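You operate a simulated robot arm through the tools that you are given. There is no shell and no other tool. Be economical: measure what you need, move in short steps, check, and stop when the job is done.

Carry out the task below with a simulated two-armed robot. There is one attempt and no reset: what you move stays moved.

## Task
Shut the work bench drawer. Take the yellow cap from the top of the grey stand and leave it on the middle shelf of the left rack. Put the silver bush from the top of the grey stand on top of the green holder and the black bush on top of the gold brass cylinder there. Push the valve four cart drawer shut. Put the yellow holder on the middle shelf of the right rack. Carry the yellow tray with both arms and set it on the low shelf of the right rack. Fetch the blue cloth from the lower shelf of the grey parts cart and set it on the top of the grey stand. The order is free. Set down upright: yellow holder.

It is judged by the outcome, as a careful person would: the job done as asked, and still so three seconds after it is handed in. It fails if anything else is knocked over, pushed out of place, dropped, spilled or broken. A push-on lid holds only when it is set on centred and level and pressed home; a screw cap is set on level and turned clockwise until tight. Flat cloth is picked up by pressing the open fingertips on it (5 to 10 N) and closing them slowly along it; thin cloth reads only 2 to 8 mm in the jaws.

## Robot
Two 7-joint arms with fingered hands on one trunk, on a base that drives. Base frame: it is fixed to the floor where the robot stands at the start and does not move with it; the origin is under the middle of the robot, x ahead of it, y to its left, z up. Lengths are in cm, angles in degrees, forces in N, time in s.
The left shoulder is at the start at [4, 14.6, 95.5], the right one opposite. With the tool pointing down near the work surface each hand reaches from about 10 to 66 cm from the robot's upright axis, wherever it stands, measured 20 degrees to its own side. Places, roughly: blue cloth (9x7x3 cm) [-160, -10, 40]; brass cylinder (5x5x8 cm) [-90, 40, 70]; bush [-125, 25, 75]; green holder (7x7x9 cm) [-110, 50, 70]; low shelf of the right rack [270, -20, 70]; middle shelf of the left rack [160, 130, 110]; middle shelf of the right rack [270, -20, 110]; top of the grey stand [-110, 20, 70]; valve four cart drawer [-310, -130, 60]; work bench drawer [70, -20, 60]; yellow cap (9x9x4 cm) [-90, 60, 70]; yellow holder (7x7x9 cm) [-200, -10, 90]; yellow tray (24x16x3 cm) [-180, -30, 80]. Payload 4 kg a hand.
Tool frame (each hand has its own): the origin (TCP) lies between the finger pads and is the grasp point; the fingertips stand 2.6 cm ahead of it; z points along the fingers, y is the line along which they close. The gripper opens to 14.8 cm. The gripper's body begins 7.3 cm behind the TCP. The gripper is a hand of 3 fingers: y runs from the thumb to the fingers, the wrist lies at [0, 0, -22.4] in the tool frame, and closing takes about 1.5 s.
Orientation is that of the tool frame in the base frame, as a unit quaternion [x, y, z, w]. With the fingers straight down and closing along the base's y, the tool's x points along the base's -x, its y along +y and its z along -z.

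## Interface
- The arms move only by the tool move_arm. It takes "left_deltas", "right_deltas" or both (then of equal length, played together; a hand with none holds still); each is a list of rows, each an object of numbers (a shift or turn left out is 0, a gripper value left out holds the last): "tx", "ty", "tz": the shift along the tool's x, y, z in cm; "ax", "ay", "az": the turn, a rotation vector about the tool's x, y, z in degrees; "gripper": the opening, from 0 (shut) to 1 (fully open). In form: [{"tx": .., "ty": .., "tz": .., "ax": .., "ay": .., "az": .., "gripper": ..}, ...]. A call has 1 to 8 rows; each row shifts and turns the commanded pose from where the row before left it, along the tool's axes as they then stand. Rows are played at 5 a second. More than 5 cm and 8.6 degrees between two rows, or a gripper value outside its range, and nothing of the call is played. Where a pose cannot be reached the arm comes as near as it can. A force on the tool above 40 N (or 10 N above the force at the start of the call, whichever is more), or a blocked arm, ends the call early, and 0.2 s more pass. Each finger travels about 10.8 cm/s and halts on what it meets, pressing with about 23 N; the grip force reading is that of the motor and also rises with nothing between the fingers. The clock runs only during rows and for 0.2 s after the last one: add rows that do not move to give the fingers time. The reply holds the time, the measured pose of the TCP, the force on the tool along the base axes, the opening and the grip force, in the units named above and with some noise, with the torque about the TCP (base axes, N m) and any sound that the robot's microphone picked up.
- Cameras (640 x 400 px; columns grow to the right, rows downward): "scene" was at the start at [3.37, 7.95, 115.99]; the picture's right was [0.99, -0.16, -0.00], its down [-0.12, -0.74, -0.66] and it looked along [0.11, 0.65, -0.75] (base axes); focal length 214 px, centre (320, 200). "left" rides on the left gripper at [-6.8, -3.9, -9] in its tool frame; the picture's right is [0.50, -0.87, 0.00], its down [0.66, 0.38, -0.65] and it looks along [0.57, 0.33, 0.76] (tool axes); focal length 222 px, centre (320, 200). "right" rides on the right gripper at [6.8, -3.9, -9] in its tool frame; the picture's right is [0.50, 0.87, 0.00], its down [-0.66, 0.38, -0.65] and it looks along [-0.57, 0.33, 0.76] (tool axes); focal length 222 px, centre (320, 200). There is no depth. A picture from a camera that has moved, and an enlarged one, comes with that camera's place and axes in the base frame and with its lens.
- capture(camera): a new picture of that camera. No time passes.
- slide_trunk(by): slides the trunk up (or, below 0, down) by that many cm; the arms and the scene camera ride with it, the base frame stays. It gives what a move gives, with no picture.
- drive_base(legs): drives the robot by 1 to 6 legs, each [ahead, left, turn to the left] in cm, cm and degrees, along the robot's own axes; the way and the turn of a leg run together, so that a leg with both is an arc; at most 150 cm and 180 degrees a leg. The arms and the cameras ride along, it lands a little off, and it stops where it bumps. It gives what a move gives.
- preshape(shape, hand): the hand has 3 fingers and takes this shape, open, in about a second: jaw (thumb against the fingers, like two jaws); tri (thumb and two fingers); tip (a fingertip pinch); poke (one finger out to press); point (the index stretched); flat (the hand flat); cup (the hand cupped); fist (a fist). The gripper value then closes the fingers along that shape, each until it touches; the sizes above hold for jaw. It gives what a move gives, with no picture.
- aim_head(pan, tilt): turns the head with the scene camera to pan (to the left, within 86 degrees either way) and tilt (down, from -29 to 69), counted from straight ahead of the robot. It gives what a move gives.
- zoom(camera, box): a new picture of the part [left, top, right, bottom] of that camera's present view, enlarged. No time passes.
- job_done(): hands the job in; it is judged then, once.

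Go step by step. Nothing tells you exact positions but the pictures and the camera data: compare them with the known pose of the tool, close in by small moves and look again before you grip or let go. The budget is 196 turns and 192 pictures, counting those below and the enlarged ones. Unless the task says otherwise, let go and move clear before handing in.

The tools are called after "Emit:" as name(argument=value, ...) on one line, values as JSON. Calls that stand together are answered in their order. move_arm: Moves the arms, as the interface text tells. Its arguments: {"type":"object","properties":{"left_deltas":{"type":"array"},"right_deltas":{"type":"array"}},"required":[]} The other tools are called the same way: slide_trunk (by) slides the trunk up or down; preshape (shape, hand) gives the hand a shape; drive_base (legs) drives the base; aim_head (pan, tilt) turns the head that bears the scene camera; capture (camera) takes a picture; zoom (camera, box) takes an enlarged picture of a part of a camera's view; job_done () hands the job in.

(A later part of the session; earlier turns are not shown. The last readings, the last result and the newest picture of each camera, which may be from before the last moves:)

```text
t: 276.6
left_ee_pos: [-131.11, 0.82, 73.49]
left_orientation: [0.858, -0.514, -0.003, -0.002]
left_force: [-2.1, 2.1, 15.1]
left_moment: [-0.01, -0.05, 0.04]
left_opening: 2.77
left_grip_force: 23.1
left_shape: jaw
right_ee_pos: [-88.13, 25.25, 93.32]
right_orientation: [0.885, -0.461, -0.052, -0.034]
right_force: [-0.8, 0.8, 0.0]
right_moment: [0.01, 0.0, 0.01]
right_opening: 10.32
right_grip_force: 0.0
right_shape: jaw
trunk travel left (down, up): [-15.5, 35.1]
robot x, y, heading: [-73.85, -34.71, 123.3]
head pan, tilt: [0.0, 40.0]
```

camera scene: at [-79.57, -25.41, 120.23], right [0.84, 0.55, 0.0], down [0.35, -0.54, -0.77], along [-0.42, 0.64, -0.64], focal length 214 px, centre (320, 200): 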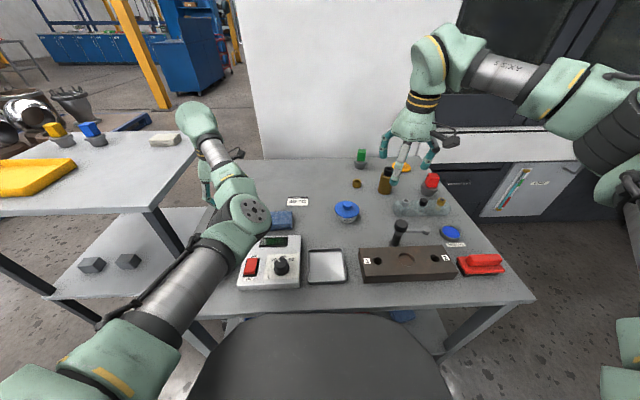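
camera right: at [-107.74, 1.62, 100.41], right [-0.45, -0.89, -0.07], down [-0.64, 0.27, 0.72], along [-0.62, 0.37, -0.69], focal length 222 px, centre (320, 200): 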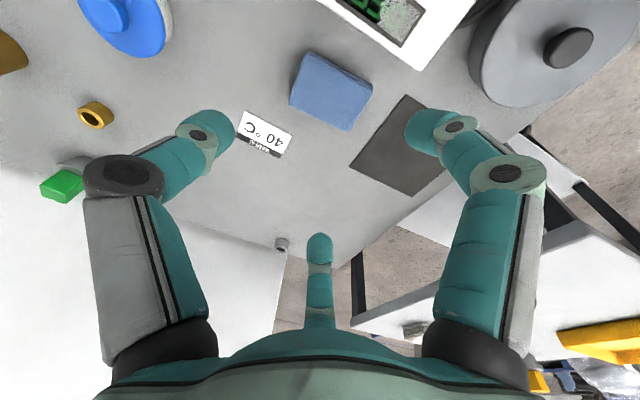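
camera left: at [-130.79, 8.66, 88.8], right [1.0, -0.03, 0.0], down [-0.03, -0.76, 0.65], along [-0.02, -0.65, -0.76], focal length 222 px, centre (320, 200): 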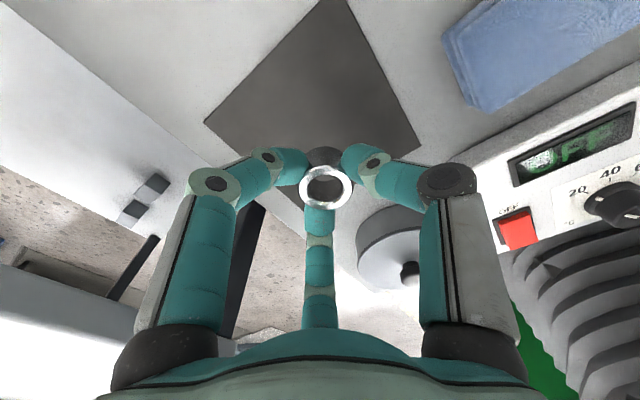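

Contact on the mat. I'll ease off, release and lift.

Emit:
move_arm(left_deltas=[{"tz": -0.2}, {"gripper": 0.2}, {"gripper": 0.35}, {"gripper": 0.5}, {}, {"tz": -1.5}, {"tz": -1.5}, {"tz": -2}])

Emit:
move_arm(left_deltas=[{"tz": -2}, {"tz": -2}, {"tz": -2}, {"tz": -2}, {"tz": -2}])

Emit:
capture(camera="left")

```text
t: 278.4
left_ee_pos: [-130.97, 0.84, 78.48]
left_orientation: [0.857, -0.515, 0.0, -0.001]
left_force: [-0.7, 0.1, -0.3]
left_moment: [0.02, -0.03, 0.01]
left_opening: 7.34
left_grip_force: 0.0
left_shape: jaw
right_ee_pos: [-88.16, 25.38, 93.35]
right_orientation: [0.885, -0.461, -0.051, -0.034]
right_force: [0.7, 0.0, 0.2]
right_moment: [-0.01, 0.04, 0.01]
right_opening: 10.34
right_grip_force: 0.0
right_shape: jaw
trunk travel left (down, up): [-15.5, 35.1]
robot x, y, heading: [-74.13, -34.43, 122.9]
head pan, tilt: [0.0, 40.0]
```

```text
t: 279.6
left_ee_pos: [-131.18, 0.85, 88.29]
left_orientation: [0.858, -0.514, 0.0, -0.001]
left_force: [0.5, 0.9, 0.5]
left_moment: [-0.01, 0.02, 0.01]
left_opening: 7.35
left_grip_force: 0.1
left_shape: jaw
right_ee_pos: [-88.27, 25.33, 93.42]
right_orientation: [0.885, -0.462, -0.051, -0.034]
right_force: [-0.4, -0.7, 0.8]
right_moment: [-0.01, 0.0, -0.01]
right_opening: 10.33
right_grip_force: 0.1
right_shape: jaw
trunk travel left (down, up): [-15.5, 35.1]
robot x, y, heading: [-73.49, -34.28, 123.3]
head pan, tilt: [0.0, 40.0]
```

```text
87 pictures are left
camera left: at [-130.83, 8.66, 97.41], right [1.0, -0.03, 0.0], down [-0.03, -0.76, 0.65], along [-0.02, -0.65, -0.76], focal length 222 px, centre (320, 200)
```

left: 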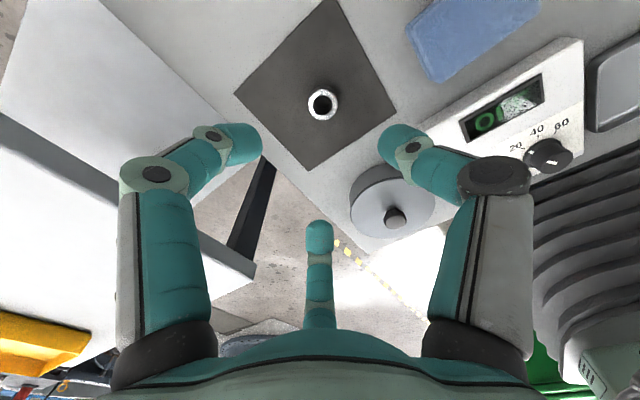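

Silver bush stands on the mat at (-130.8,1.0). I'll retract the left hand, shift the base left 48 cm so the right arm can take it.

Emit:
move_arm(left_deltas=[{"tx": 2.5, "tz": -0.5}, {"tx": 2.5, "tz": -0.5}, {"tx": 2.5, "ty": 1.5, "tz": -0.5}, {"tx": 2.5, "ty": 1.5, "tz": -0.5}, {"tx": 2.2, "ty": 2, "tz": -0.5}, {"tx": 1, "ty": 2}, {"tx": 1, "ty": 2}])

Emit:
drive_base(legs=[[-3, 0, 0], [0, 49, 0], [3, 0, 1]])

Emit:
capture(camera="right")

```text
t: 281.2
left_ee_pos: [-132.4, -15.94, 91.06]
left_orientation: [0.858, -0.514, 0.0, -0.002]
left_force: [0.2, 0.6, -0.6]
left_moment: [-0.01, -0.04, 0.03]
left_opening: 7.33
left_grip_force: 0.0
left_shape: jaw
right_ee_pos: [-88.33, 25.34, 93.32]
right_orientation: [0.885, -0.461, -0.051, -0.035]
right_force: [0.3, -0.8, 1.0]
right_moment: [-0.03, -0.03, 0.02]
right_opening: 10.36
right_grip_force: 0.0
right_shape: jaw
trunk travel left (down, up): [-15.5, 35.1]
robot x, y, heading: [-73.96, -34.39, 123.2]
head pan, tilt: [0.0, 40.0]
```

```text
t: 285.0
left_ee_pos: [-173.73, -43.99, 91.12]
left_orientation: [0.862, -0.507, -0.001, -0.002]
left_force: [-0.2, 0.2, -0.1]
left_moment: [-0.01, 0.02, -0.02]
left_opening: 7.35
left_grip_force: 0.1
left_shape: jaw
right_ee_pos: [-130.35, -1.79, 93.39]
right_orientation: [0.889, -0.453, -0.052, -0.033]
right_force: [-0.9, 0.3, 0.7]
right_moment: [-0.01, -0.01, 0.03]
right_opening: 10.33
right_grip_force: 0.1
right_shape: jaw
trunk travel left (down, up): [-15.5, 35.1]
robot x, y, heading: [-115.0, -61.37, 124.2]
head pan, tilt: [0.0, 40.0]
```

```text
86 pictures are left
camera right: at [-122.69, -6.0, 101.42], right [-0.41, -0.91, -0.07], down [-0.65, 0.23, 0.72], along [-0.64, 0.34, -0.69], focal length 222 px, centre (320, 200)
```

right: 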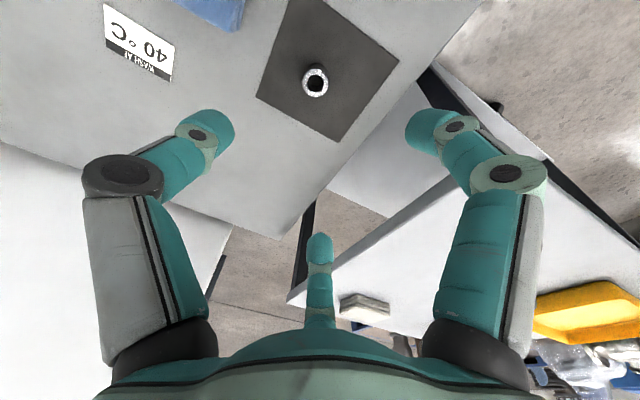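

The silver bush is just ahead of the right hand. I'll level the hand, centre it and lower.

Emit:
move_arm(right_deltas=[{"ay": 7, "gripper": 0.5}, {"tx": -2.1, "ty": -1.4}, {"tz": 2}, {"tz": 2}, {"tz": 2}, {"tz": 2}, {"tz": 2}, {"tz": 2}])

Emit:
capture(camera="right")

```text
t: 286.8
left_ee_pos: [-173.69, -43.74, 91.01]
left_orientation: [0.862, -0.506, 0.0, -0.001]
left_force: [0.0, -0.4, 0.3]
left_moment: [-0.01, 0.02, 0.02]
left_opening: 7.35
left_grip_force: 0.1
left_shape: jaw
right_ee_pos: [-130.39, 0.78, 81.4]
right_orientation: [0.891, -0.454, 0.003, -0.006]
right_force: [0.1, -0.2, -0.3]
right_moment: [-0.01, 0.02, 0.02]
right_opening: 7.44
right_grip_force: 0.1
right_shape: jaw
trunk travel left (down, up): [-15.5, 35.1]
robot x, y, heading: [-114.82, -61.54, 124.0]
head pan, tilt: [0.0, 40.0]
```

```text
85 pictures are left
camera right: at [-123.36, -2.47, 90.33], right [-0.41, -0.91, -0.01], down [-0.7, 0.3, 0.65], along [-0.59, 0.27, -0.76], focal length 222 px, centre (320, 200)
```

right: 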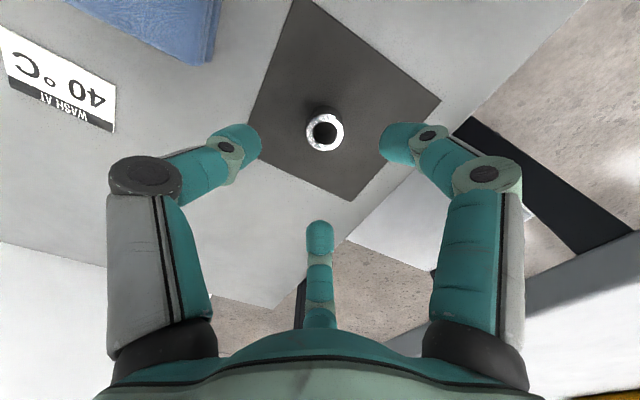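

Emit:
move_arm(right_deltas=[{"tz": 2}, {"tz": 2}, {"tz": 1.8}, {"tz": 1.2}, {"tz": 0.8}, {}, {"gripper": 0.1}, {}])

Emit:
move_arm(right_deltas=[{}, {}, {}, {}])

Emit:
capture(camera="right")

```text
t: 288.6
left_ee_pos: [-173.68, -43.85, 90.99]
left_orientation: [0.862, -0.508, 0.0, -0.001]
left_force: [-0.4, -0.5, -0.1]
left_moment: [0.03, -0.02, -0.03]
left_opening: 7.36
left_grip_force: 0.1
left_shape: jaw
right_ee_pos: [-130.25, 0.78, 73.38]
right_orientation: [0.891, -0.454, 0.003, -0.006]
right_force: [-0.3, -0.9, 0.4]
right_moment: [-0.02, -0.01, 0.0]
right_opening: 2.39
right_grip_force: 22.6
right_shape: jaw
trunk travel left (down, up): [-15.5, 35.1]
robot x, y, heading: [-114.84, -61.26, 124.3]
head pan, tilt: [0.0, 40.0]
```

```text
t: 289.6
left_ee_pos: [-173.77, -43.81, 91.0]
left_orientation: [0.862, -0.507, 0.0, -0.001]
left_force: [0.0, 0.5, -1.3]
left_moment: [0.01, 0.0, 0.01]
left_opening: 7.33
left_grip_force: 0.0
left_shape: jaw
right_ee_pos: [-130.17, 0.91, 73.37]
right_orientation: [0.891, -0.455, 0.003, -0.006]
right_force: [0.4, -0.8, 0.3]
right_moment: [-0.02, -0.02, 0.04]
right_opening: 2.36
right_grip_force: 23.1
right_shape: jaw
trunk travel left (down, up): [-15.5, 35.1]
robot x, y, heading: [-115.16, -61.41, 124.1]
head pan, tilt: [0.0, 40.0]
```

```text
84 pictures are left
camera right: at [-123.08, -2.49, 82.38], right [-0.41, -0.91, -0.01], down [-0.7, 0.3, 0.65], along [-0.59, 0.27, -0.76], focal length 222 px, centre (320, 200)
```

right: 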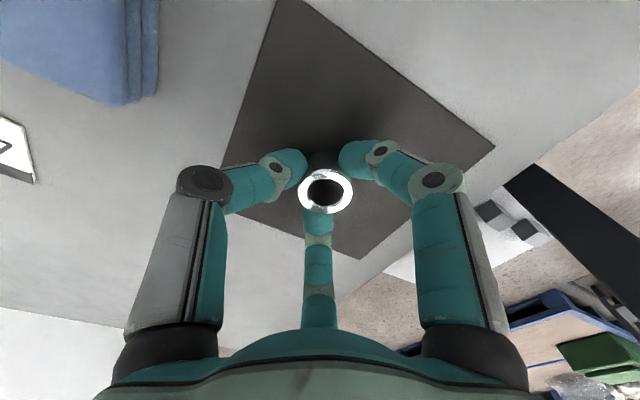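

The right hand holds the silver bush. Lift, then drive round to the stand's near end.

Emit:
move_arm(right_deltas=[{"tz": -2}, {"tz": -3}, {"tz": -3}, {"tz": -3}, {"tz": -3}, {"tz": -3}, {"tz": -3}, {"tz": -2}])

Emit:
drive_base(legs=[[-14, 0, 0], [0, 0, 89.5], [-148, 0, 0], [-14, 0, 0], [0, -79, 0], [12, 0, 0]])

Emit:
aim_head(pan=-5, tilt=45)

Emit:
capture(camera="scene")

```text
t: 291.4
left_ee_pos: [-173.7, -43.82, 91.11]
left_orientation: [0.862, -0.507, 0.0, -0.001]
left_force: [-0.8, 0.5, 0.4]
left_moment: [0.02, 0.02, 0.01]
left_opening: 7.35
left_grip_force: 0.1
left_shape: jaw
right_ee_pos: [-130.58, 0.65, 95.37]
right_orientation: [0.891, -0.454, 0.004, -0.007]
right_force: [-0.1, -0.6, -0.6]
right_moment: [0.02, 0.01, -0.02]
right_opening: 2.37
right_grip_force: 23.4
right_shape: jaw
trunk travel left (down, up): [-15.5, 35.1]
robot x, y, heading: [-114.68, -61.31, 124.2]
head pan, tilt: [0.0, 40.0]
```

```text
t: 309.2
left_ee_pos: [-38.84, 17.77, 91.09]
left_orientation: [0.974, 0.226, -0.001, -0.001]
left_force: [-1.0, -1.1, -0.4]
left_moment: [0.04, -0.03, 0.0]
left_opening: 7.36
left_grip_force: 0.1
left_shape: jaw
right_ee_pos: [-80.97, 63.19, 95.2]
right_orientation: [0.959, 0.284, -0.001, -0.006]
right_force: [-0.2, 0.1, -1.7]
right_moment: [0.04, 0.0, -0.05]
right_opening: 2.35
right_grip_force: 23.5
right_shape: jaw
trunk travel left (down, up): [-15.5, 35.1]
robot x, y, heading: [-17.98, 75.69, -148.8]
head pan, tilt: [0.0, 40.0]
```

```text
t: 309.8
left_ee_pos: [-38.78, 17.77, 91.18]
left_orientation: [0.974, 0.227, -0.001, 0.0]
left_force: [-0.5, 0.3, 0.0]
left_moment: [0.02, 0.01, 0.0]
left_opening: 7.34
left_grip_force: 0.1
left_shape: jaw
right_ee_pos: [-81.04, 63.09, 95.28]
right_orientation: [0.959, 0.284, -0.002, -0.007]
right_force: [0.1, -0.6, -1.6]
right_moment: [-0.03, -0.02, 0.01]
right_opening: 2.35
right_grip_force: 23.0
right_shape: jaw
trunk travel left (down, up): [-15.5, 35.1]
robot x, y, heading: [-18.42, 75.42, -148.7]
head pan, tilt: [-5.0, 45.0]
```

```text
83 pictures are left
camera scene: at [-27.22, 71.16, 119.51], right [-0.44, 0.9, 0.0], down [0.63, 0.31, -0.71], along [-0.63, -0.31, -0.71], focal length 214 px, centre (320, 200)
```

scene: 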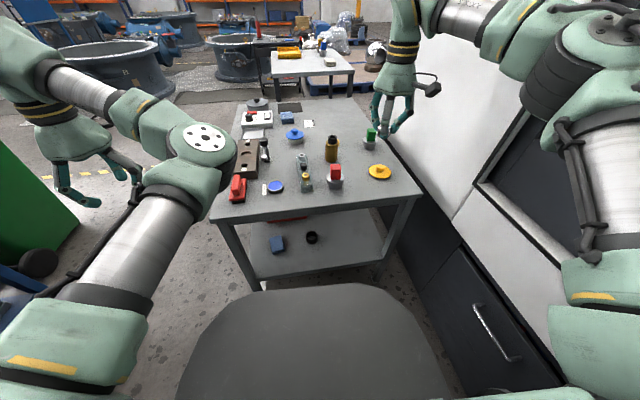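

Emit:
drive_base(legs=[[0, 0, 2.5], [23, -8, 0]])

Emit:
capture(camera="right")

Emit:
capture(camera="scene")

```text
t: 312.0
left_ee_pos: [-60.29, 11.28, 91.03]
left_orientation: [0.97, 0.242, -0.001, 0.0]
left_force: [-0.2, 0.8, 1.1]
left_moment: [0.01, 0.0, 0.0]
left_opening: 7.34
left_grip_force: 0.1
left_shape: jaw
right_ee_pos: [-103.75, 55.27, 95.28]
right_orientation: [0.955, 0.298, -0.002, -0.007]
right_force: [-0.7, 0.3, -1.5]
right_moment: [0.02, -0.03, 0.02]
right_opening: 2.39
right_grip_force: 23.1
right_shape: jaw
trunk travel left (down, up): [-15.5, 35.1]
robot x, y, heading: [-41.42, 69.86, -146.7]
head pan, tilt: [-5.0, 45.0]
```

```text
82 pictures are left
camera right: at [-100.31, 62.26, 104.21], right [0.9, -0.43, -0.01], down [-0.32, -0.69, 0.65], along [-0.28, -0.58, -0.76], focal length 222 px, centre (320, 200)
```

right: 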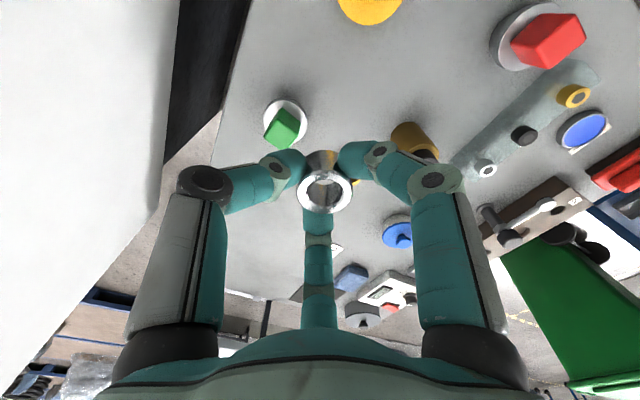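

```text
81 pictures are left
camera scene: at [-50.26, 65.04, 119.5], right [-0.47, 0.88, 0.0], down [0.62, 0.33, -0.71], along [-0.62, -0.33, -0.71], focal length 214 px, centre (320, 200)
```

scene: 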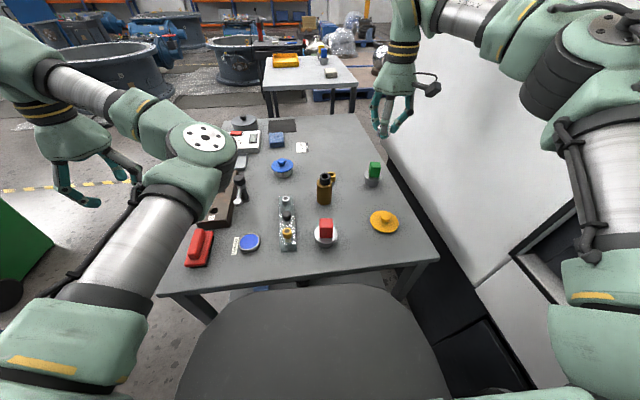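

Emit:
drive_base(legs=[[3, -1, 0]])

Emit:
move_arm(right_deltas=[{"tx": -0.6, "ty": -0.7, "tz": 1}, {"ty": -0.5, "tz": 1.5}, {"tz": 1.5}, {"tz": 1.5}])

Emit:
capture(camera="right")

```text
t: 312.8
left_ee_pos: [-63.2, 10.59, 91.12]
left_orientation: [0.97, 0.242, -0.002, -0.001]
left_force: [-1.0, 0.7, -0.3]
left_moment: [0.0, -0.01, 0.04]
left_opening: 7.33
left_grip_force: 0.0
left_shape: jaw
right_ee_pos: [-106.69, 54.48, 95.34]
right_orientation: [0.955, 0.298, -0.002, -0.006]
right_force: [-0.3, 0.2, -0.9]
right_moment: [0.01, -0.02, 0.0]
right_opening: 2.35
right_grip_force: 23.4
right_shape: jaw
trunk travel left (down, up): [-15.5, 35.1]
robot x, y, heading: [-44.3, 68.93, -147.0]
head pan, tilt: [-5.0, 45.0]
```

```text
t: 313.8
left_ee_pos: [-63.17, 10.47, 91.13]
left_orientation: [0.97, 0.242, -0.002, 0.0]
left_force: [-0.7, 0.0, 0.2]
left_moment: [-0.04, -0.01, -0.03]
left_opening: 7.36
left_grip_force: 0.2
left_shape: jaw
right_ee_pos: [-108.22, 55.33, 89.63]
right_orientation: [0.954, 0.299, -0.001, -0.007]
right_force: [-0.2, 0.4, -0.8]
right_moment: [0.01, -0.02, 0.0]
right_opening: 2.39
right_grip_force: 22.9
right_shape: jaw
trunk travel left (down, up): [-15.5, 35.1]
robot x, y, heading: [-44.41, 68.9, -146.9]
head pan, tilt: [-5.0, 45.0]
```

```text
80 pictures are left
camera right: at [-104.72, 62.23, 98.62], right [0.9, -0.43, -0.01], down [-0.32, -0.69, 0.65], along [-0.28, -0.58, -0.76], focal length 222 px, centre (320, 200)
```

right: 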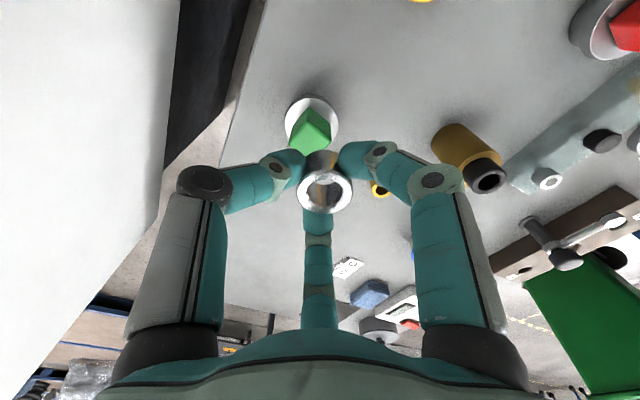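

Emit:
zoom(camera="right", box=[250, 80, 400, 230])

```text
2.67 times, centred on (325, 155) of right
camera zoom: at [-104.72, 62.23, 98.62], right [0.9, -0.43, -0.01], down [-0.32, -0.69, 0.65], along [-0.28, -0.58, -0.76], focal length 592 px, centre (307, 320)
```

zoom: 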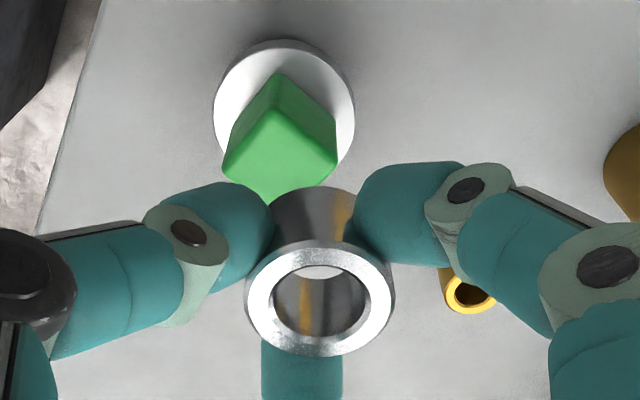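

Green block top is at about (-109.5,54.6); the bush needs 1.9 cm more forward. Correcting and lowering.

Emit:
move_arm(right_deltas=[{"tx": -1, "ty": -0.2}, {"tx": -0.9}, {"tz": 1}, {"tz": 1}, {"tz": 1}, {"tz": 1}])

Emit:
zoom(camera="right", box=[250, 80, 400, 230])

```text
t: 315.2
left_ee_pos: [-63.27, 10.6, 91.06]
left_orientation: [0.97, 0.241, -0.002, 0.0]
left_force: [-0.9, 0.6, 0.6]
left_moment: [0.01, 0.02, -0.02]
left_opening: 7.34
left_grip_force: 0.0
left_shape: jaw
right_ee_pos: [-109.78, 54.49, 85.84]
right_orientation: [0.954, 0.299, -0.002, -0.007]
right_force: [-0.2, 0.6, -0.9]
right_moment: [0.0, 0.01, -0.01]
right_opening: 2.39
right_grip_force: 23.2
right_shape: jaw
trunk travel left (down, up): [-15.5, 35.1]
robot x, y, heading: [-44.6, 69.06, -147.0]
head pan, tilt: [-5.0, 45.0]
```

```text
2.67 times, centred on (325, 155) of right
camera zoom: at [-106.32, 61.3, 94.71], right [0.9, -0.43, -0.01], down [-0.32, -0.69, 0.65], along [-0.28, -0.58, -0.76], focal length 592 px, centre (307, 320)
```

zoom: 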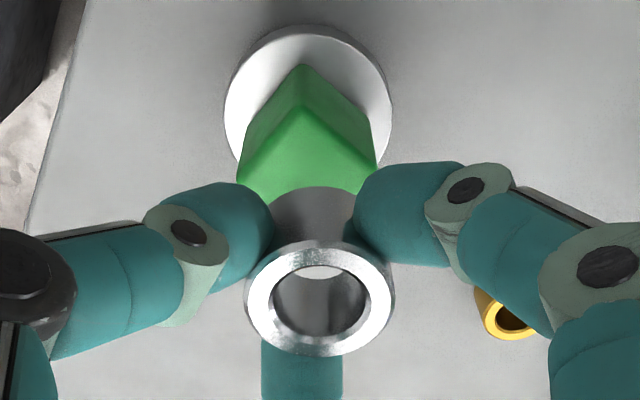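

Emit:
move_arm(right_deltas=[{"tx": -0.2, "tz": 0.8}, {"tz": 0.7}, {"tz": 0.5}, {"tz": 0.4}])

Emit:
zoom(camera="right", box=[250, 80, 400, 230])

```text
t: 316.2
left_ee_pos: [-63.04, 10.52, 91.14]
left_orientation: [0.97, 0.242, 0.0, -0.001]
left_force: [0.5, -0.5, -0.1]
left_moment: [-0.02, 0.01, 0.0]
left_opening: 7.34
left_grip_force: 0.0
left_shape: jaw
right_ee_pos: [-109.9, 54.24, 83.46]
right_orientation: [0.954, 0.299, -0.002, -0.006]
right_force: [-0.7, 0.1, -1.5]
right_moment: [0.0, 0.03, 0.05]
right_opening: 2.38
right_grip_force: 22.8
right_shape: jaw
trunk travel left (down, up): [-15.5, 35.1]
robot x, y, heading: [-44.23, 68.99, -147.0]
head pan, tilt: [-5.0, 45.0]
```

```text
2.67 times, centred on (325, 155) of right
camera zoom: at [-106.39, 61.12, 92.35], right [0.9, -0.43, -0.01], down [-0.32, -0.69, 0.65], along [-0.28, -0.58, -0.76], focal length 592 px, centre (307, 320)
```

zoom: 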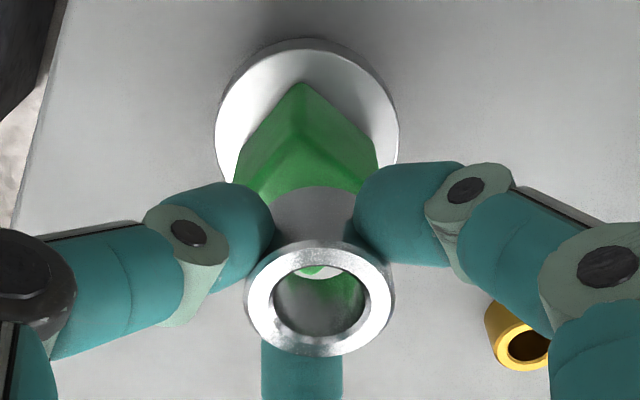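

Emit:
move_arm(right_deltas=[{"tz": 0.3}, {"tz": 0.3}, {"tz": 0.3}, {"tz": 0.3}])

```text
t: 317.2
left_ee_pos: [-63.23, 10.54, 91.13]
left_orientation: [0.97, 0.242, -0.001, 0.0]
left_force: [-0.1, 1.1, -0.2]
left_moment: [-0.02, 0.02, 0.01]
left_opening: 7.36
left_grip_force: 0.0
left_shape: jaw
right_ee_pos: [-109.75, 54.39, 82.24]
right_orientation: [0.954, 0.299, -0.002, -0.006]
right_force: [0.3, -0.6, -1.5]
right_moment: [0.0, -0.02, -0.01]
right_opening: 2.38
right_grip_force: 22.7
right_shape: jaw
trunk travel left (down, up): [-15.5, 35.1]
robot x, y, heading: [-44.13, 68.98, -146.6]
head pan, tilt: [-5.0, 45.0]
```

Emit:
move_arm(right_deltas=[{"tz": 0.25}, {"tz": 0.25}, {"tz": 0.25}])

Emit:
zoom(camera="right", box=[250, 80, 400, 230])

```text
t: 318.0
left_ee_pos: [-63.16, 10.5, 91.08]
left_orientation: [0.97, 0.243, -0.001, 0.0]
left_force: [-0.2, 0.4, 0.1]
left_moment: [0.02, 0.0, 0.01]
left_opening: 7.36
left_grip_force: 0.0
left_shape: jaw
right_ee_pos: [-109.86, 54.32, 81.53]
right_orientation: [0.954, 0.299, -0.002, -0.006]
right_force: [0.2, 0.5, -0.6]
right_moment: [0.03, -0.01, 0.0]
right_opening: 2.35
right_grip_force: 23.0
right_shape: jaw
trunk travel left (down, up): [-15.5, 35.1]
robot x, y, heading: [-44.17, 69.01, -146.7]
head pan, tilt: [-5.0, 45.0]
```

```text
2.67 times, centred on (325, 155) of right
camera zoom: at [-106.46, 61.28, 90.39], right [0.9, -0.43, -0.01], down [-0.32, -0.69, 0.65], along [-0.28, -0.58, -0.76], focal length 592 px, centre (307, 320)
```

zoom: 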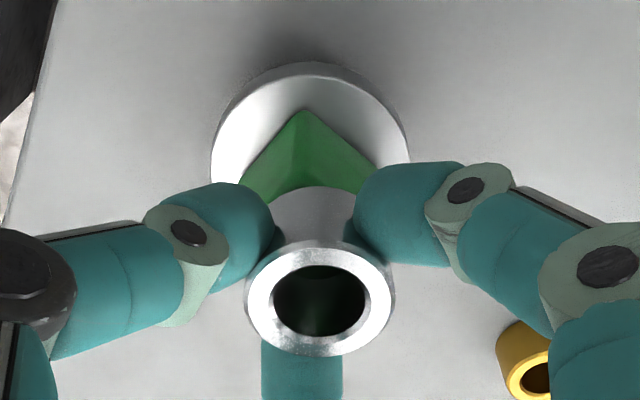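

Emit:
move_arm(right_deltas=[{"tz": 0.25}, {"tz": 0.25}, {"tz": 0.2}])

```text
t: 318.8
left_ee_pos: [-63.1, 10.56, 91.15]
left_orientation: [0.97, 0.242, -0.003, -0.001]
left_force: [-0.7, 0.0, -0.1]
left_moment: [0.0, 0.01, 0.0]
left_opening: 7.34
left_grip_force: 0.1
left_shape: jaw
right_ee_pos: [-109.88, 54.44, 81.18]
right_orientation: [0.954, 0.299, -0.006, -0.006]
right_force: [-2.6, 0.9, 25.0]
right_moment: [-0.03, 0.11, 0.05]
right_opening: 2.5
right_grip_force: 22.8
right_shape: jaw
trunk travel left (down, up): [-15.5, 35.1]
robot x, y, heading: [-43.96, 68.75, -147.1]
head pan, tilt: [-5.0, 45.0]
```

Contact on the green block. Ease off and open slowly.

Emit:
move_arm(right_deltas=[{"tz": -0.25}, {"gripper": 0.18}, {"gripper": 0.25}, {"gripper": 0.35}, {"gripper": 0.45}, {}])

Emit:
zoom(camera="right", box=[250, 80, 400, 230])

```text
t: 320.2
left_ee_pos: [-63.15, 10.5, 90.95]
left_orientation: [0.97, 0.242, -0.002, 0.0]
left_force: [-0.1, -0.3, 0.2]
left_moment: [-0.01, 0.01, -0.01]
left_opening: 7.36
left_grip_force: 0.0
left_shape: jaw
right_ee_pos: [-109.91, 54.28, 80.98]
right_orientation: [0.954, 0.299, -0.003, -0.006]
right_force: [0.2, 1.1, -0.3]
right_moment: [0.02, 0.0, 0.03]
right_opening: 6.59
right_grip_force: 0.0
right_shape: jaw
trunk travel left (down, up): [-15.5, 35.1]
robot x, y, heading: [-44.32, 68.93, -146.9]
head pan, tilt: [-5.0, 45.0]
```

```text
2.67 times, centred on (325, 155) of right
camera zoom: at [-106.45, 61.2, 89.86], right [0.9, -0.43, -0.01], down [-0.32, -0.69, 0.65], along [-0.28, -0.58, -0.76], focal length 592 px, centre (307, 320)
```

zoom: 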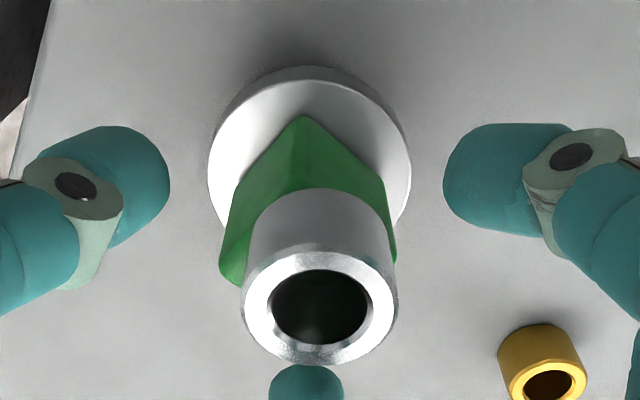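

The silver bush stands on the green block. Lifting away, then on to the yellow cap.

Emit:
move_arm(right_deltas=[{"tz": -1, "gripper": 0.5}, {"tz": -1}, {"tz": -1.5}, {"tz": -2}, {"tz": -2}, {"tz": -2}, {"tz": -2}])

Emit:
move_arm(right_deltas=[{"tx": 3}, {"tx": 3}, {"tx": 3, "ty": 0}, {"tx": 3}, {"tx": 2.5}])

Emit:
capture(camera="right")

```text
t: 321.8
left_ee_pos: [-63.2, 10.54, 91.05]
left_orientation: [0.97, 0.242, -0.002, 0.0]
left_force: [-0.2, 0.5, -0.8]
left_moment: [-0.02, -0.01, -0.01]
left_opening: 7.36
left_grip_force: 0.0
left_shape: jaw
right_ee_pos: [-109.62, 54.25, 92.56]
right_orientation: [0.954, 0.298, -0.002, -0.007]
right_force: [-0.5, -0.2, -0.4]
right_moment: [0.01, -0.02, 0.0]
right_opening: 7.35
right_grip_force: 0.0
right_shape: jaw
trunk travel left (down, up): [-15.5, 35.1]
robot x, y, heading: [-44.42, 68.64, -146.8]
head pan, tilt: [-5.0, 45.0]
```

```text
t: 323.2
left_ee_pos: [-60.3, 8.2, 90.76]
left_orientation: [0.967, 0.256, -0.008, -0.008]
left_force: [0.6, -0.8, 0.3]
left_moment: [-0.01, -0.02, -0.01]
left_opening: 7.36
left_grip_force: 0.1
left_shape: jaw
right_ee_pos: [-95.96, 58.64, 92.77]
right_orientation: [0.947, 0.322, -0.006, -0.019]
right_force: [-0.6, 0.6, 1.0]
right_moment: [0.02, 0.02, 0.03]
right_opening: 7.36
right_grip_force: 0.0
right_shape: jaw
trunk travel left (down, up): [-15.5, 35.1]
robot x, y, heading: [-44.49, 68.13, -145.3]
head pan, tilt: [-5.0, 45.0]
stopped in row 5 (right hand): the arm was blocked; the commanded pose is now the measured one
```

```text
74 pictures are left
camera right: at [-92.78, 65.42, 101.9], right [0.92, -0.38, -0.03], down [-0.27, -0.72, 0.64], along [-0.27, -0.58, -0.77], focal length 222 px, centre (320, 200)
```

right: 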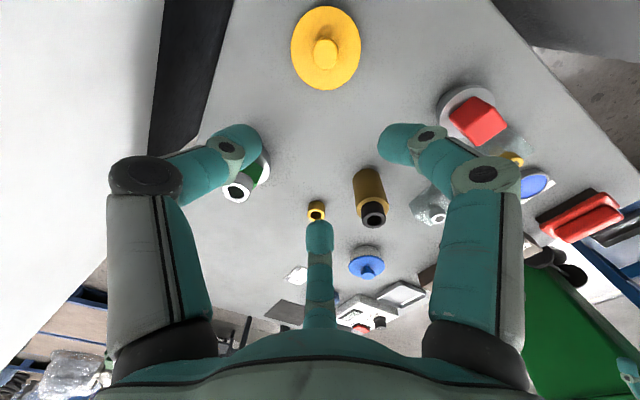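

The right elbow touched the machine as the arm folded. I'll push the hand forward again and use the base to back up instead.

Emit:
move_arm(right_deltas=[{"tx": -2}, {"tx": -2}, {"tx": -2}])

Emit:
drive_base(legs=[[0, 3, 0], [-12, 0, 0]])

Emit:
capture(camera="right")

```text
t: 324.0
left_ee_pos: [-62.22, 9.47, 91.04]
left_orientation: [0.968, 0.253, -0.001, -0.001]
left_force: [1.0, -0.6, -0.2]
left_moment: [-0.01, -0.01, -0.01]
left_opening: 7.35
left_grip_force: 0.0
left_shape: jaw
right_ee_pos: [-102.48, 56.69, 91.88]
right_orientation: [0.95, 0.313, 0.001, -0.01]
right_force: [0.2, 0.2, 1.1]
right_moment: [0.03, 0.01, -0.01]
right_opening: 7.35
right_grip_force: 0.0
right_shape: jaw
trunk travel left (down, up): [-15.5, 35.1]
robot x, y, heading: [-44.4, 68.66, -145.8]
head pan, tilt: [-5.0, 45.0]
```

```text
t: 325.7
left_ee_pos: [-50.25, 13.71, 91.14]
left_orientation: [0.968, 0.253, -0.003, 0.0]
left_force: [0.0, -0.5, 0.2]
left_moment: [0.01, 0.03, -0.01]
left_opening: 7.37
left_grip_force: 0.1
left_shape: jaw
right_ee_pos: [-90.76, 60.98, 92.06]
right_orientation: [0.949, 0.314, 0.0, -0.01]
right_force: [0.2, 1.0, -1.0]
right_moment: [-0.03, 0.02, 0.03]
right_opening: 7.34
right_grip_force: 0.1
right_shape: jaw
trunk travel left (down, up): [-15.5, 35.1]
robot x, y, heading: [-32.78, 72.35, -145.6]
head pan, tilt: [-5.0, 45.0]
```

```text
73 pictures are left
camera right: at [-87.48, 67.86, 100.97], right [0.92, -0.4, -0.01], down [-0.3, -0.71, 0.64], along [-0.26, -0.59, -0.77], focal length 222 px, centre (320, 200)
```

right: 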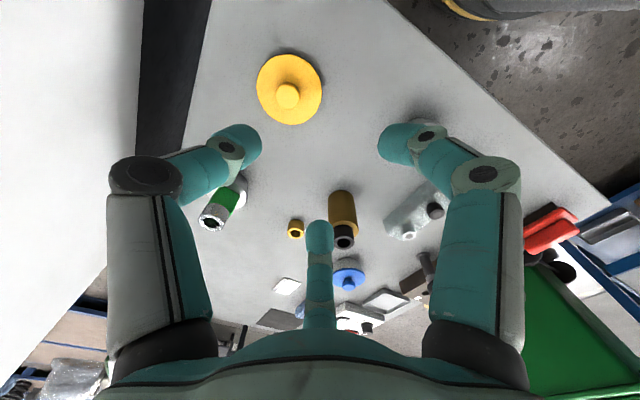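

The cap's knob is at (-93.7,63.0). Centre and lower.

Emit:
move_arm(right_deltas=[{"tx": -0.6, "ty": -1.7, "gripper": 0.45}, {"tx": -0.6, "ty": -1.6}, {"tz": 2}, {"tz": 2}, {"tz": 2}, {"tz": 2}, {"tz": 2}])

Emit:
capture(camera="right")

```text
t: 327.3
left_ee_pos: [-50.4, 13.67, 91.19]
left_orientation: [0.968, 0.253, -0.001, -0.001]
left_force: [0.3, 0.4, 0.2]
left_moment: [0.01, 0.0, 0.0]
left_opening: 7.36
left_grip_force: 0.0
left_shape: jaw
right_ee_pos: [-93.76, 62.85, 81.98]
right_orientation: [0.95, 0.313, 0.0, -0.01]
right_force: [-0.1, -0.9, 0.2]
right_moment: [0.02, 0.01, -0.01]
right_opening: 6.69
right_grip_force: 0.0
right_shape: jaw
trunk travel left (down, up): [-15.5, 35.1]
robot x, y, heading: [-32.95, 72.34, -145.5]
head pan, tilt: [-5.0, 45.0]
```

```text
72 pictures are left
camera right: at [-90.52, 69.8, 91.05], right [0.92, -0.4, -0.01], down [-0.3, -0.71, 0.64], along [-0.26, -0.59, -0.77], focal length 222 px, centre (320, 200)
```

right: 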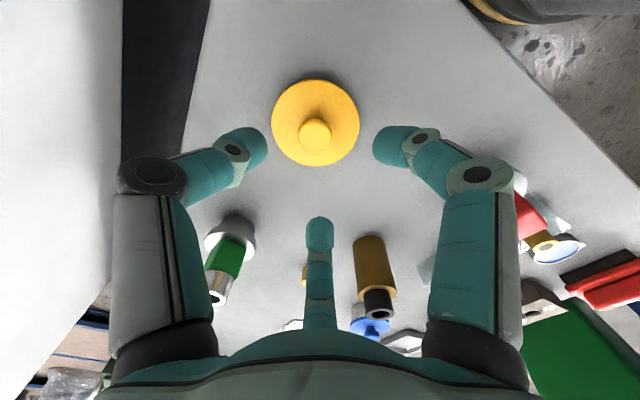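

Emit:
move_arm(right_deltas=[{"tx": 0.4, "ty": -0.4}, {"tz": 2}, {"tz": 2}, {"tz": 1.2}, {"tz": 0.8}, {"tz": 0.5}])

Emit:
capture(camera="right")

```text
t: 328.7
left_ee_pos: [-50.29, 13.54, 91.06]
left_orientation: [0.968, 0.252, -0.002, 0.0]
left_force: [-0.2, -0.3, 0.3]
left_moment: [0.05, 0.0, 0.0]
left_opening: 7.36
left_grip_force: 0.0
left_shape: jaw
right_ee_pos: [-93.68, 63.78, 75.52]
right_orientation: [0.949, 0.314, 0.001, -0.01]
right_force: [0.4, -0.2, -0.2]
right_moment: [0.01, 0.02, 0.0]
right_opening: 6.7
right_grip_force: 0.0
right_shape: jaw
trunk travel left (down, up): [-15.5, 35.1]
robot x, y, heading: [-32.53, 72.2, -145.5]
head pan, tilt: [-5.0, 45.0]
```

```text
71 pictures are left
camera right: at [-90.47, 70.7, 84.59], right [0.92, -0.4, -0.01], down [-0.3, -0.71, 0.64], along [-0.26, -0.58, -0.77], focal length 222 px, centre (320, 200)
```

right: 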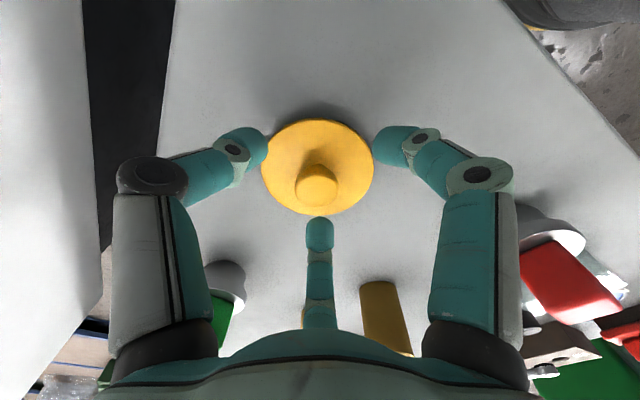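

Emit:
move_arm(right_deltas=[{"tz": 0.3}, {"gripper": 0.3}, {"gripper": 0.15}, {"gripper": 0.05}, {}, {}, {}])

Emit:
capture(camera="right")

```text
t: 330.3
left_ee_pos: [-50.25, 13.65, 91.21]
left_orientation: [0.967, 0.253, -0.003, 0.0]
left_force: [-0.1, 0.6, -0.5]
left_moment: [0.0, -0.01, -0.01]
left_opening: 7.37
left_grip_force: 0.0
left_shape: jaw
right_ee_pos: [-93.68, 63.65, 75.54]
right_orientation: [0.949, 0.314, -0.001, -0.01]
right_force: [-0.4, -1.8, 13.1]
right_moment: [-0.11, 0.07, 0.05]
right_opening: 2.04
right_grip_force: 23.2
right_shape: jaw
trunk travel left (down, up): [-15.5, 35.1]
robot x, y, heading: [-32.8, 72.55, -145.6]
head pan, tilt: [-5.0, 45.0]
```

```text
70 pictures are left
camera right: at [-90.39, 70.6, 84.49], right [0.92, -0.4, -0.01], down [-0.29, -0.71, 0.64], along [-0.27, -0.59, -0.76], focal length 222 px, centre (320, 200)
```

right: 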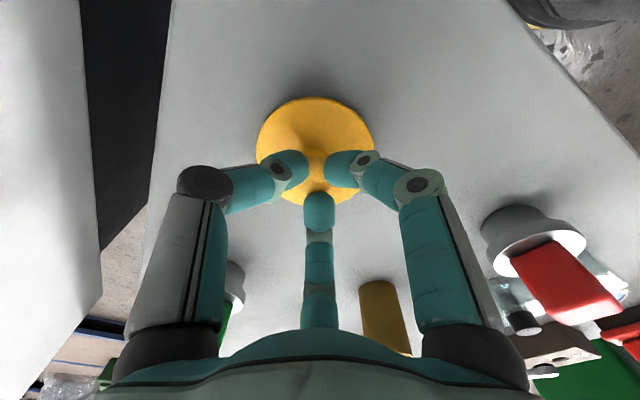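

Emit:
move_arm(right_deltas=[{"tz": -1}, {"tz": -2}, {"tz": -3}, {"tz": -3}, {"tz": -3}, {"tz": -3}, {"tz": -3}])

Emit:
capture(camera="right")

```text
t: 331.9
left_ee_pos: [-50.25, 13.69, 91.13]
left_orientation: [0.968, 0.252, -0.002, 0.0]
left_force: [1.0, -0.1, -0.6]
left_moment: [-0.01, 0.01, -0.01]
left_opening: 7.36
left_grip_force: 0.0
left_shape: jaw
right_ee_pos: [-93.43, 63.37, 93.05]
right_orientation: [0.949, 0.314, -0.001, -0.011]
right_force: [0.4, -0.2, -0.6]
right_moment: [-0.01, 0.0, 0.01]
right_opening: 1.99
right_grip_force: 22.5
right_shape: jaw
trunk travel left (down, up): [-15.5, 35.1]
robot x, y, heading: [-33.07, 72.35, -145.8]
head pan, tilt: [-5.0, 45.0]
```

```text
69 pictures are left
camera right: at [-90.15, 70.3, 102.07], right [0.92, -0.4, -0.01], down [-0.3, -0.71, 0.64], along [-0.26, -0.58, -0.77], focal length 222 px, centre (320, 200)
```

right: 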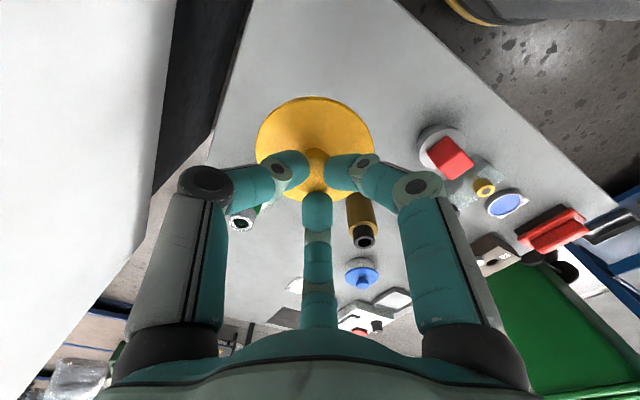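

The cap is held. I'll raise the trunk, back away and turn toward the left rack.

Emit:
slide_trunk(by=14)

Emit:
drive_base(legs=[[-30, 15, 0], [0, 0, 163], [40, 0, 0]])

Emit:
aim_head(pan=0, tilt=15)

Emit:
capture(camera="scene")

```text
t: 333.6
left_ee_pos: [-50.4, 13.67, 105.08]
left_orientation: [0.968, 0.252, -0.001, -0.001]
left_force: [0.4, 0.2, -0.3]
left_moment: [0.0, 0.01, 0.01]
left_opening: 7.34
left_grip_force: 0.0
left_shape: jaw
right_ee_pos: [-93.37, 63.36, 106.79]
right_orientation: [0.95, 0.314, 0.001, -0.01]
right_force: [-0.1, 1.4, -0.5]
right_moment: [-0.02, 0.01, -0.01]
right_opening: 1.98
right_grip_force: 23.0
right_shape: jaw
trunk travel left (down, up): [-29.5, 21.1]
robot x, y, heading: [-32.69, 72.46, -145.7]
head pan, tilt: [-5.0, 45.0]
```

```text
t: 344.6
left_ee_pos: [70.55, 141.5, 105.07]
left_orientation: [-0.12, 0.993, -0.001, 0.002]
left_force: [-0.4, 0.4, -0.7]
left_moment: [-0.02, 0.01, 0.01]
left_opening: 7.36
left_grip_force: 0.0
left_shape: jaw
right_ee_pos: [98.8, 82.0, 107.09]
right_orientation: [-0.182, 0.983, -0.009, -0.001]
right_force: [-0.3, 0.0, -0.3]
right_moment: [0.03, 0.03, 0.0]
right_opening: 1.97
right_grip_force: 22.7
right_shape: jaw
trunk travel left (down, up): [-29.5, 21.1]
robot x, y, heading: [37.95, 89.92, 18.8]
head pan, tilt: [-5.0, 45.0]
```

```text
t: 345.6
left_ee_pos: [70.51, 141.55, 105.2]
left_orientation: [-0.119, 0.993, 0.0, 0.002]
left_force: [-0.8, 1.0, 0.5]
left_moment: [0.01, -0.05, -0.01]
left_opening: 7.36
left_grip_force: 0.0
left_shape: jaw
right_ee_pos: [98.78, 81.99, 106.91]
right_orientation: [-0.182, 0.983, -0.011, -0.002]
right_force: [-0.2, -0.2, -0.5]
right_moment: [-0.01, 0.02, 0.02]
right_opening: 1.97
right_grip_force: 23.0
right_shape: jaw
trunk travel left (down, up): [-29.5, 21.1]
robot x, y, heading: [38.21, 89.59, 18.8]
head pan, tilt: [0.0, 15.0]
```

```text
68 pictures are left
camera scene: at [48.76, 93.39, 138.12], right [0.32, -0.95, 0.0], down [-0.25, -0.08, -0.97], along [0.91, 0.31, -0.26], focal length 214 px, centre (320, 200)
```

scene: 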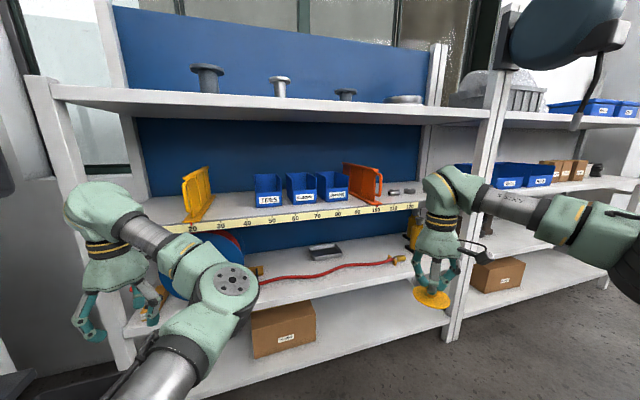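

The left rack's middle shelf (ruler strip) has bins on it. Let me zoom to choose a free spot.

Emit:
zoom(camera="scene", box=[160, 150, 460, 260])

```text
2.13 times, centred on (310, 205) of scene
camera zoom: at [48.76, 93.39, 138.12], right [0.32, -0.95, 0.0], down [-0.25, -0.08, -0.97], along [0.91, 0.31, -0.26], focal length 458 px, centre (341, 189)
```

zoom: 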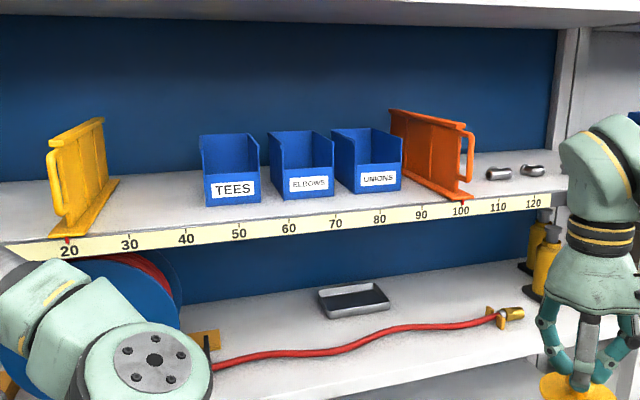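

The free space is at ruler 105–120, front half, right end of the shelf. I'll turn to face the rack and move to that end.

Emit:
drive_base(legs=[[0, 0, 15], [24, -47, 0]])

Emit:
capture(camera="scene")

```text
t: 349.5
left_ee_pos: [101.67, 123.33, 105.01]
left_orientation: [-0.252, 0.968, -0.001, 0.001]
left_force: [1.1, -0.3, 0.2]
left_moment: [-0.04, 0.0, 0.04]
left_opening: 7.39
left_grip_force: 0.1
left_shape: jaw
right_ee_pos: [144.78, 73.38, 106.96]
right_orientation: [-0.313, 0.95, -0.011, 0.0]
right_force: [0.5, 0.2, -0.1]
right_moment: [-0.05, 0.05, -0.03]
right_opening: 1.98
right_grip_force: 23.2
right_shape: jaw
trunk travel left (down, up): [-29.5, 21.1]
robot x, y, heading: [84.36, 64.38, 34.3]
head pan, tilt: [0.0, 15.0]
```

```text
66 pictures are left
camera scene: at [93.62, 71.06, 138.13], right [0.56, -0.83, 0.0], down [-0.21, -0.15, -0.97], along [0.8, 0.54, -0.26], focal length 214 px, centre (320, 200)
```

scene: 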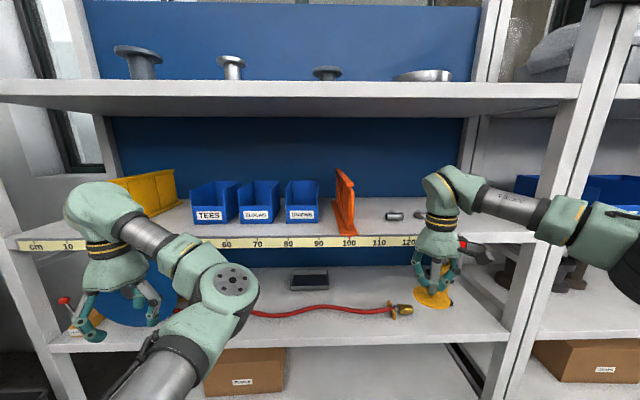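

Shelf front at ruler 110 is (160,91), shelf top z≈107. I'll raise the cap, turn left so the left arm stays clear, and slide in front of that spot.

Emit:
move_arm(right_deltas=[{"tz": -2.5}, {"tz": -2.5}, {"tz": -2.5}])

Emit:
drive_base(legs=[[0, 0, 25.7], [6.4, -27.7, 0]])

Emit:
aim_head(pan=-25, tilt=15)

Emit:
capture(camera="scene")

Emit:
capture(camera="right")

```text
t: 350.3
left_ee_pos: [101.72, 123.17, 105.03]
left_orientation: [-0.252, 0.968, 0.0, 0.001]
left_force: [-0.1, 0.5, 0.1]
left_moment: [0.0, -0.04, -0.01]
left_opening: 7.34
left_grip_force: 0.1
left_shape: jaw
right_ee_pos: [144.69, 73.65, 114.48]
right_orientation: [-0.314, 0.95, -0.01, -0.001]
right_force: [0.3, -0.1, -0.5]
right_moment: [0.01, -0.04, 0.03]
right_opening: 1.98
right_grip_force: 22.3
right_shape: jaw
trunk travel left (down, up): [-29.5, 21.1]
robot x, y, heading: [84.23, 64.52, 34.4]
head pan, tilt: [0.0, 15.0]
```

```text
t: 352.9
left_ee_pos: [86.75, 121.29, 105.1]
left_orientation: [-0.464, 0.886, 0.0, 0.001]
left_force: [0.5, -0.1, 0.7]
left_moment: [0.04, 0.05, 0.02]
left_opening: 7.33
left_grip_force: 0.0
left_shape: jaw
right_ee_pos: [146.19, 95.81, 114.28]
right_orientation: [-0.529, 0.849, -0.008, -0.005]
right_force: [-12.1, 8.5, 0.5]
right_moment: [-0.78, -1.07, 0.59]
right_opening: 1.99
right_grip_force: 22.9
right_shape: jaw
trunk travel left (down, up): [-29.5, 21.1]
robot x, y, heading: [96.66, 60.91, 60.1]
head pan, tilt: [0.0, 15.0]
stopped in leg 2: the force on the tool passed its limit at 65 N (the readings are from after the stop); the commanded pose is now the measured one
```

```text
t: 353.8
left_ee_pos: [86.59, 121.53, 104.85]
left_orientation: [-0.464, 0.886, -0.002, 0.003]
left_force: [-0.6, -1.2, 0.1]
left_moment: [0.01, -0.02, 0.01]
left_opening: 7.35
left_grip_force: 0.1
left_shape: jaw
right_ee_pos: [146.03, 95.77, 114.32]
right_orientation: [-0.525, 0.851, -0.01, -0.004]
right_force: [-8.2, 1.0, -0.8]
right_moment: [-0.15, -0.77, 0.24]
right_opening: 1.97
right_grip_force: 23.1
right_shape: jaw
trunk travel left (down, up): [-29.5, 21.1]
robot x, y, heading: [96.59, 60.72, 60.1]
head pan, tilt: [-25.0, 15.0]
```

```text
65 pictures are left
camera scene: at [105.1, 68.23, 138.14], right [0.58, -0.82, 0.0], down [-0.21, -0.15, -0.97], along [0.79, 0.56, -0.26], focal length 214 px, centre (320, 200)
```

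scene: 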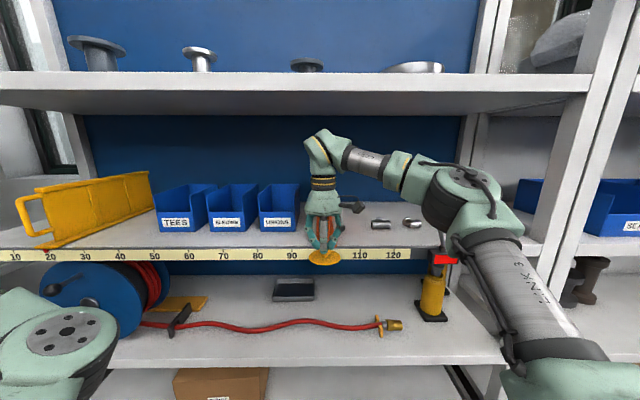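

```text
64 pictures are left
camera right: at [146.69, 88.03, 123.48], right [-1.0, -0.06, 0.0], down [-0.05, 0.77, 0.64], along [-0.04, 0.64, -0.77], focal length 222 px, centre (320, 200)
```

right: 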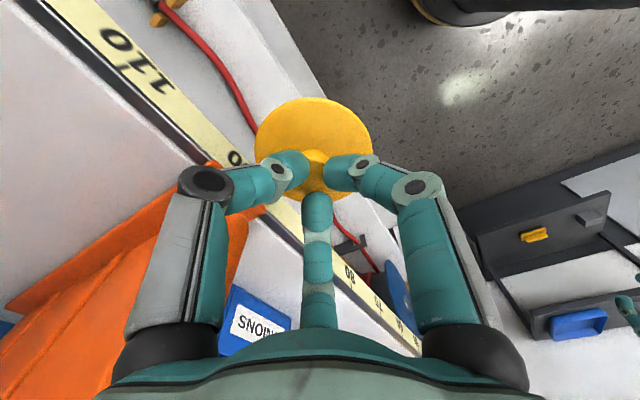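

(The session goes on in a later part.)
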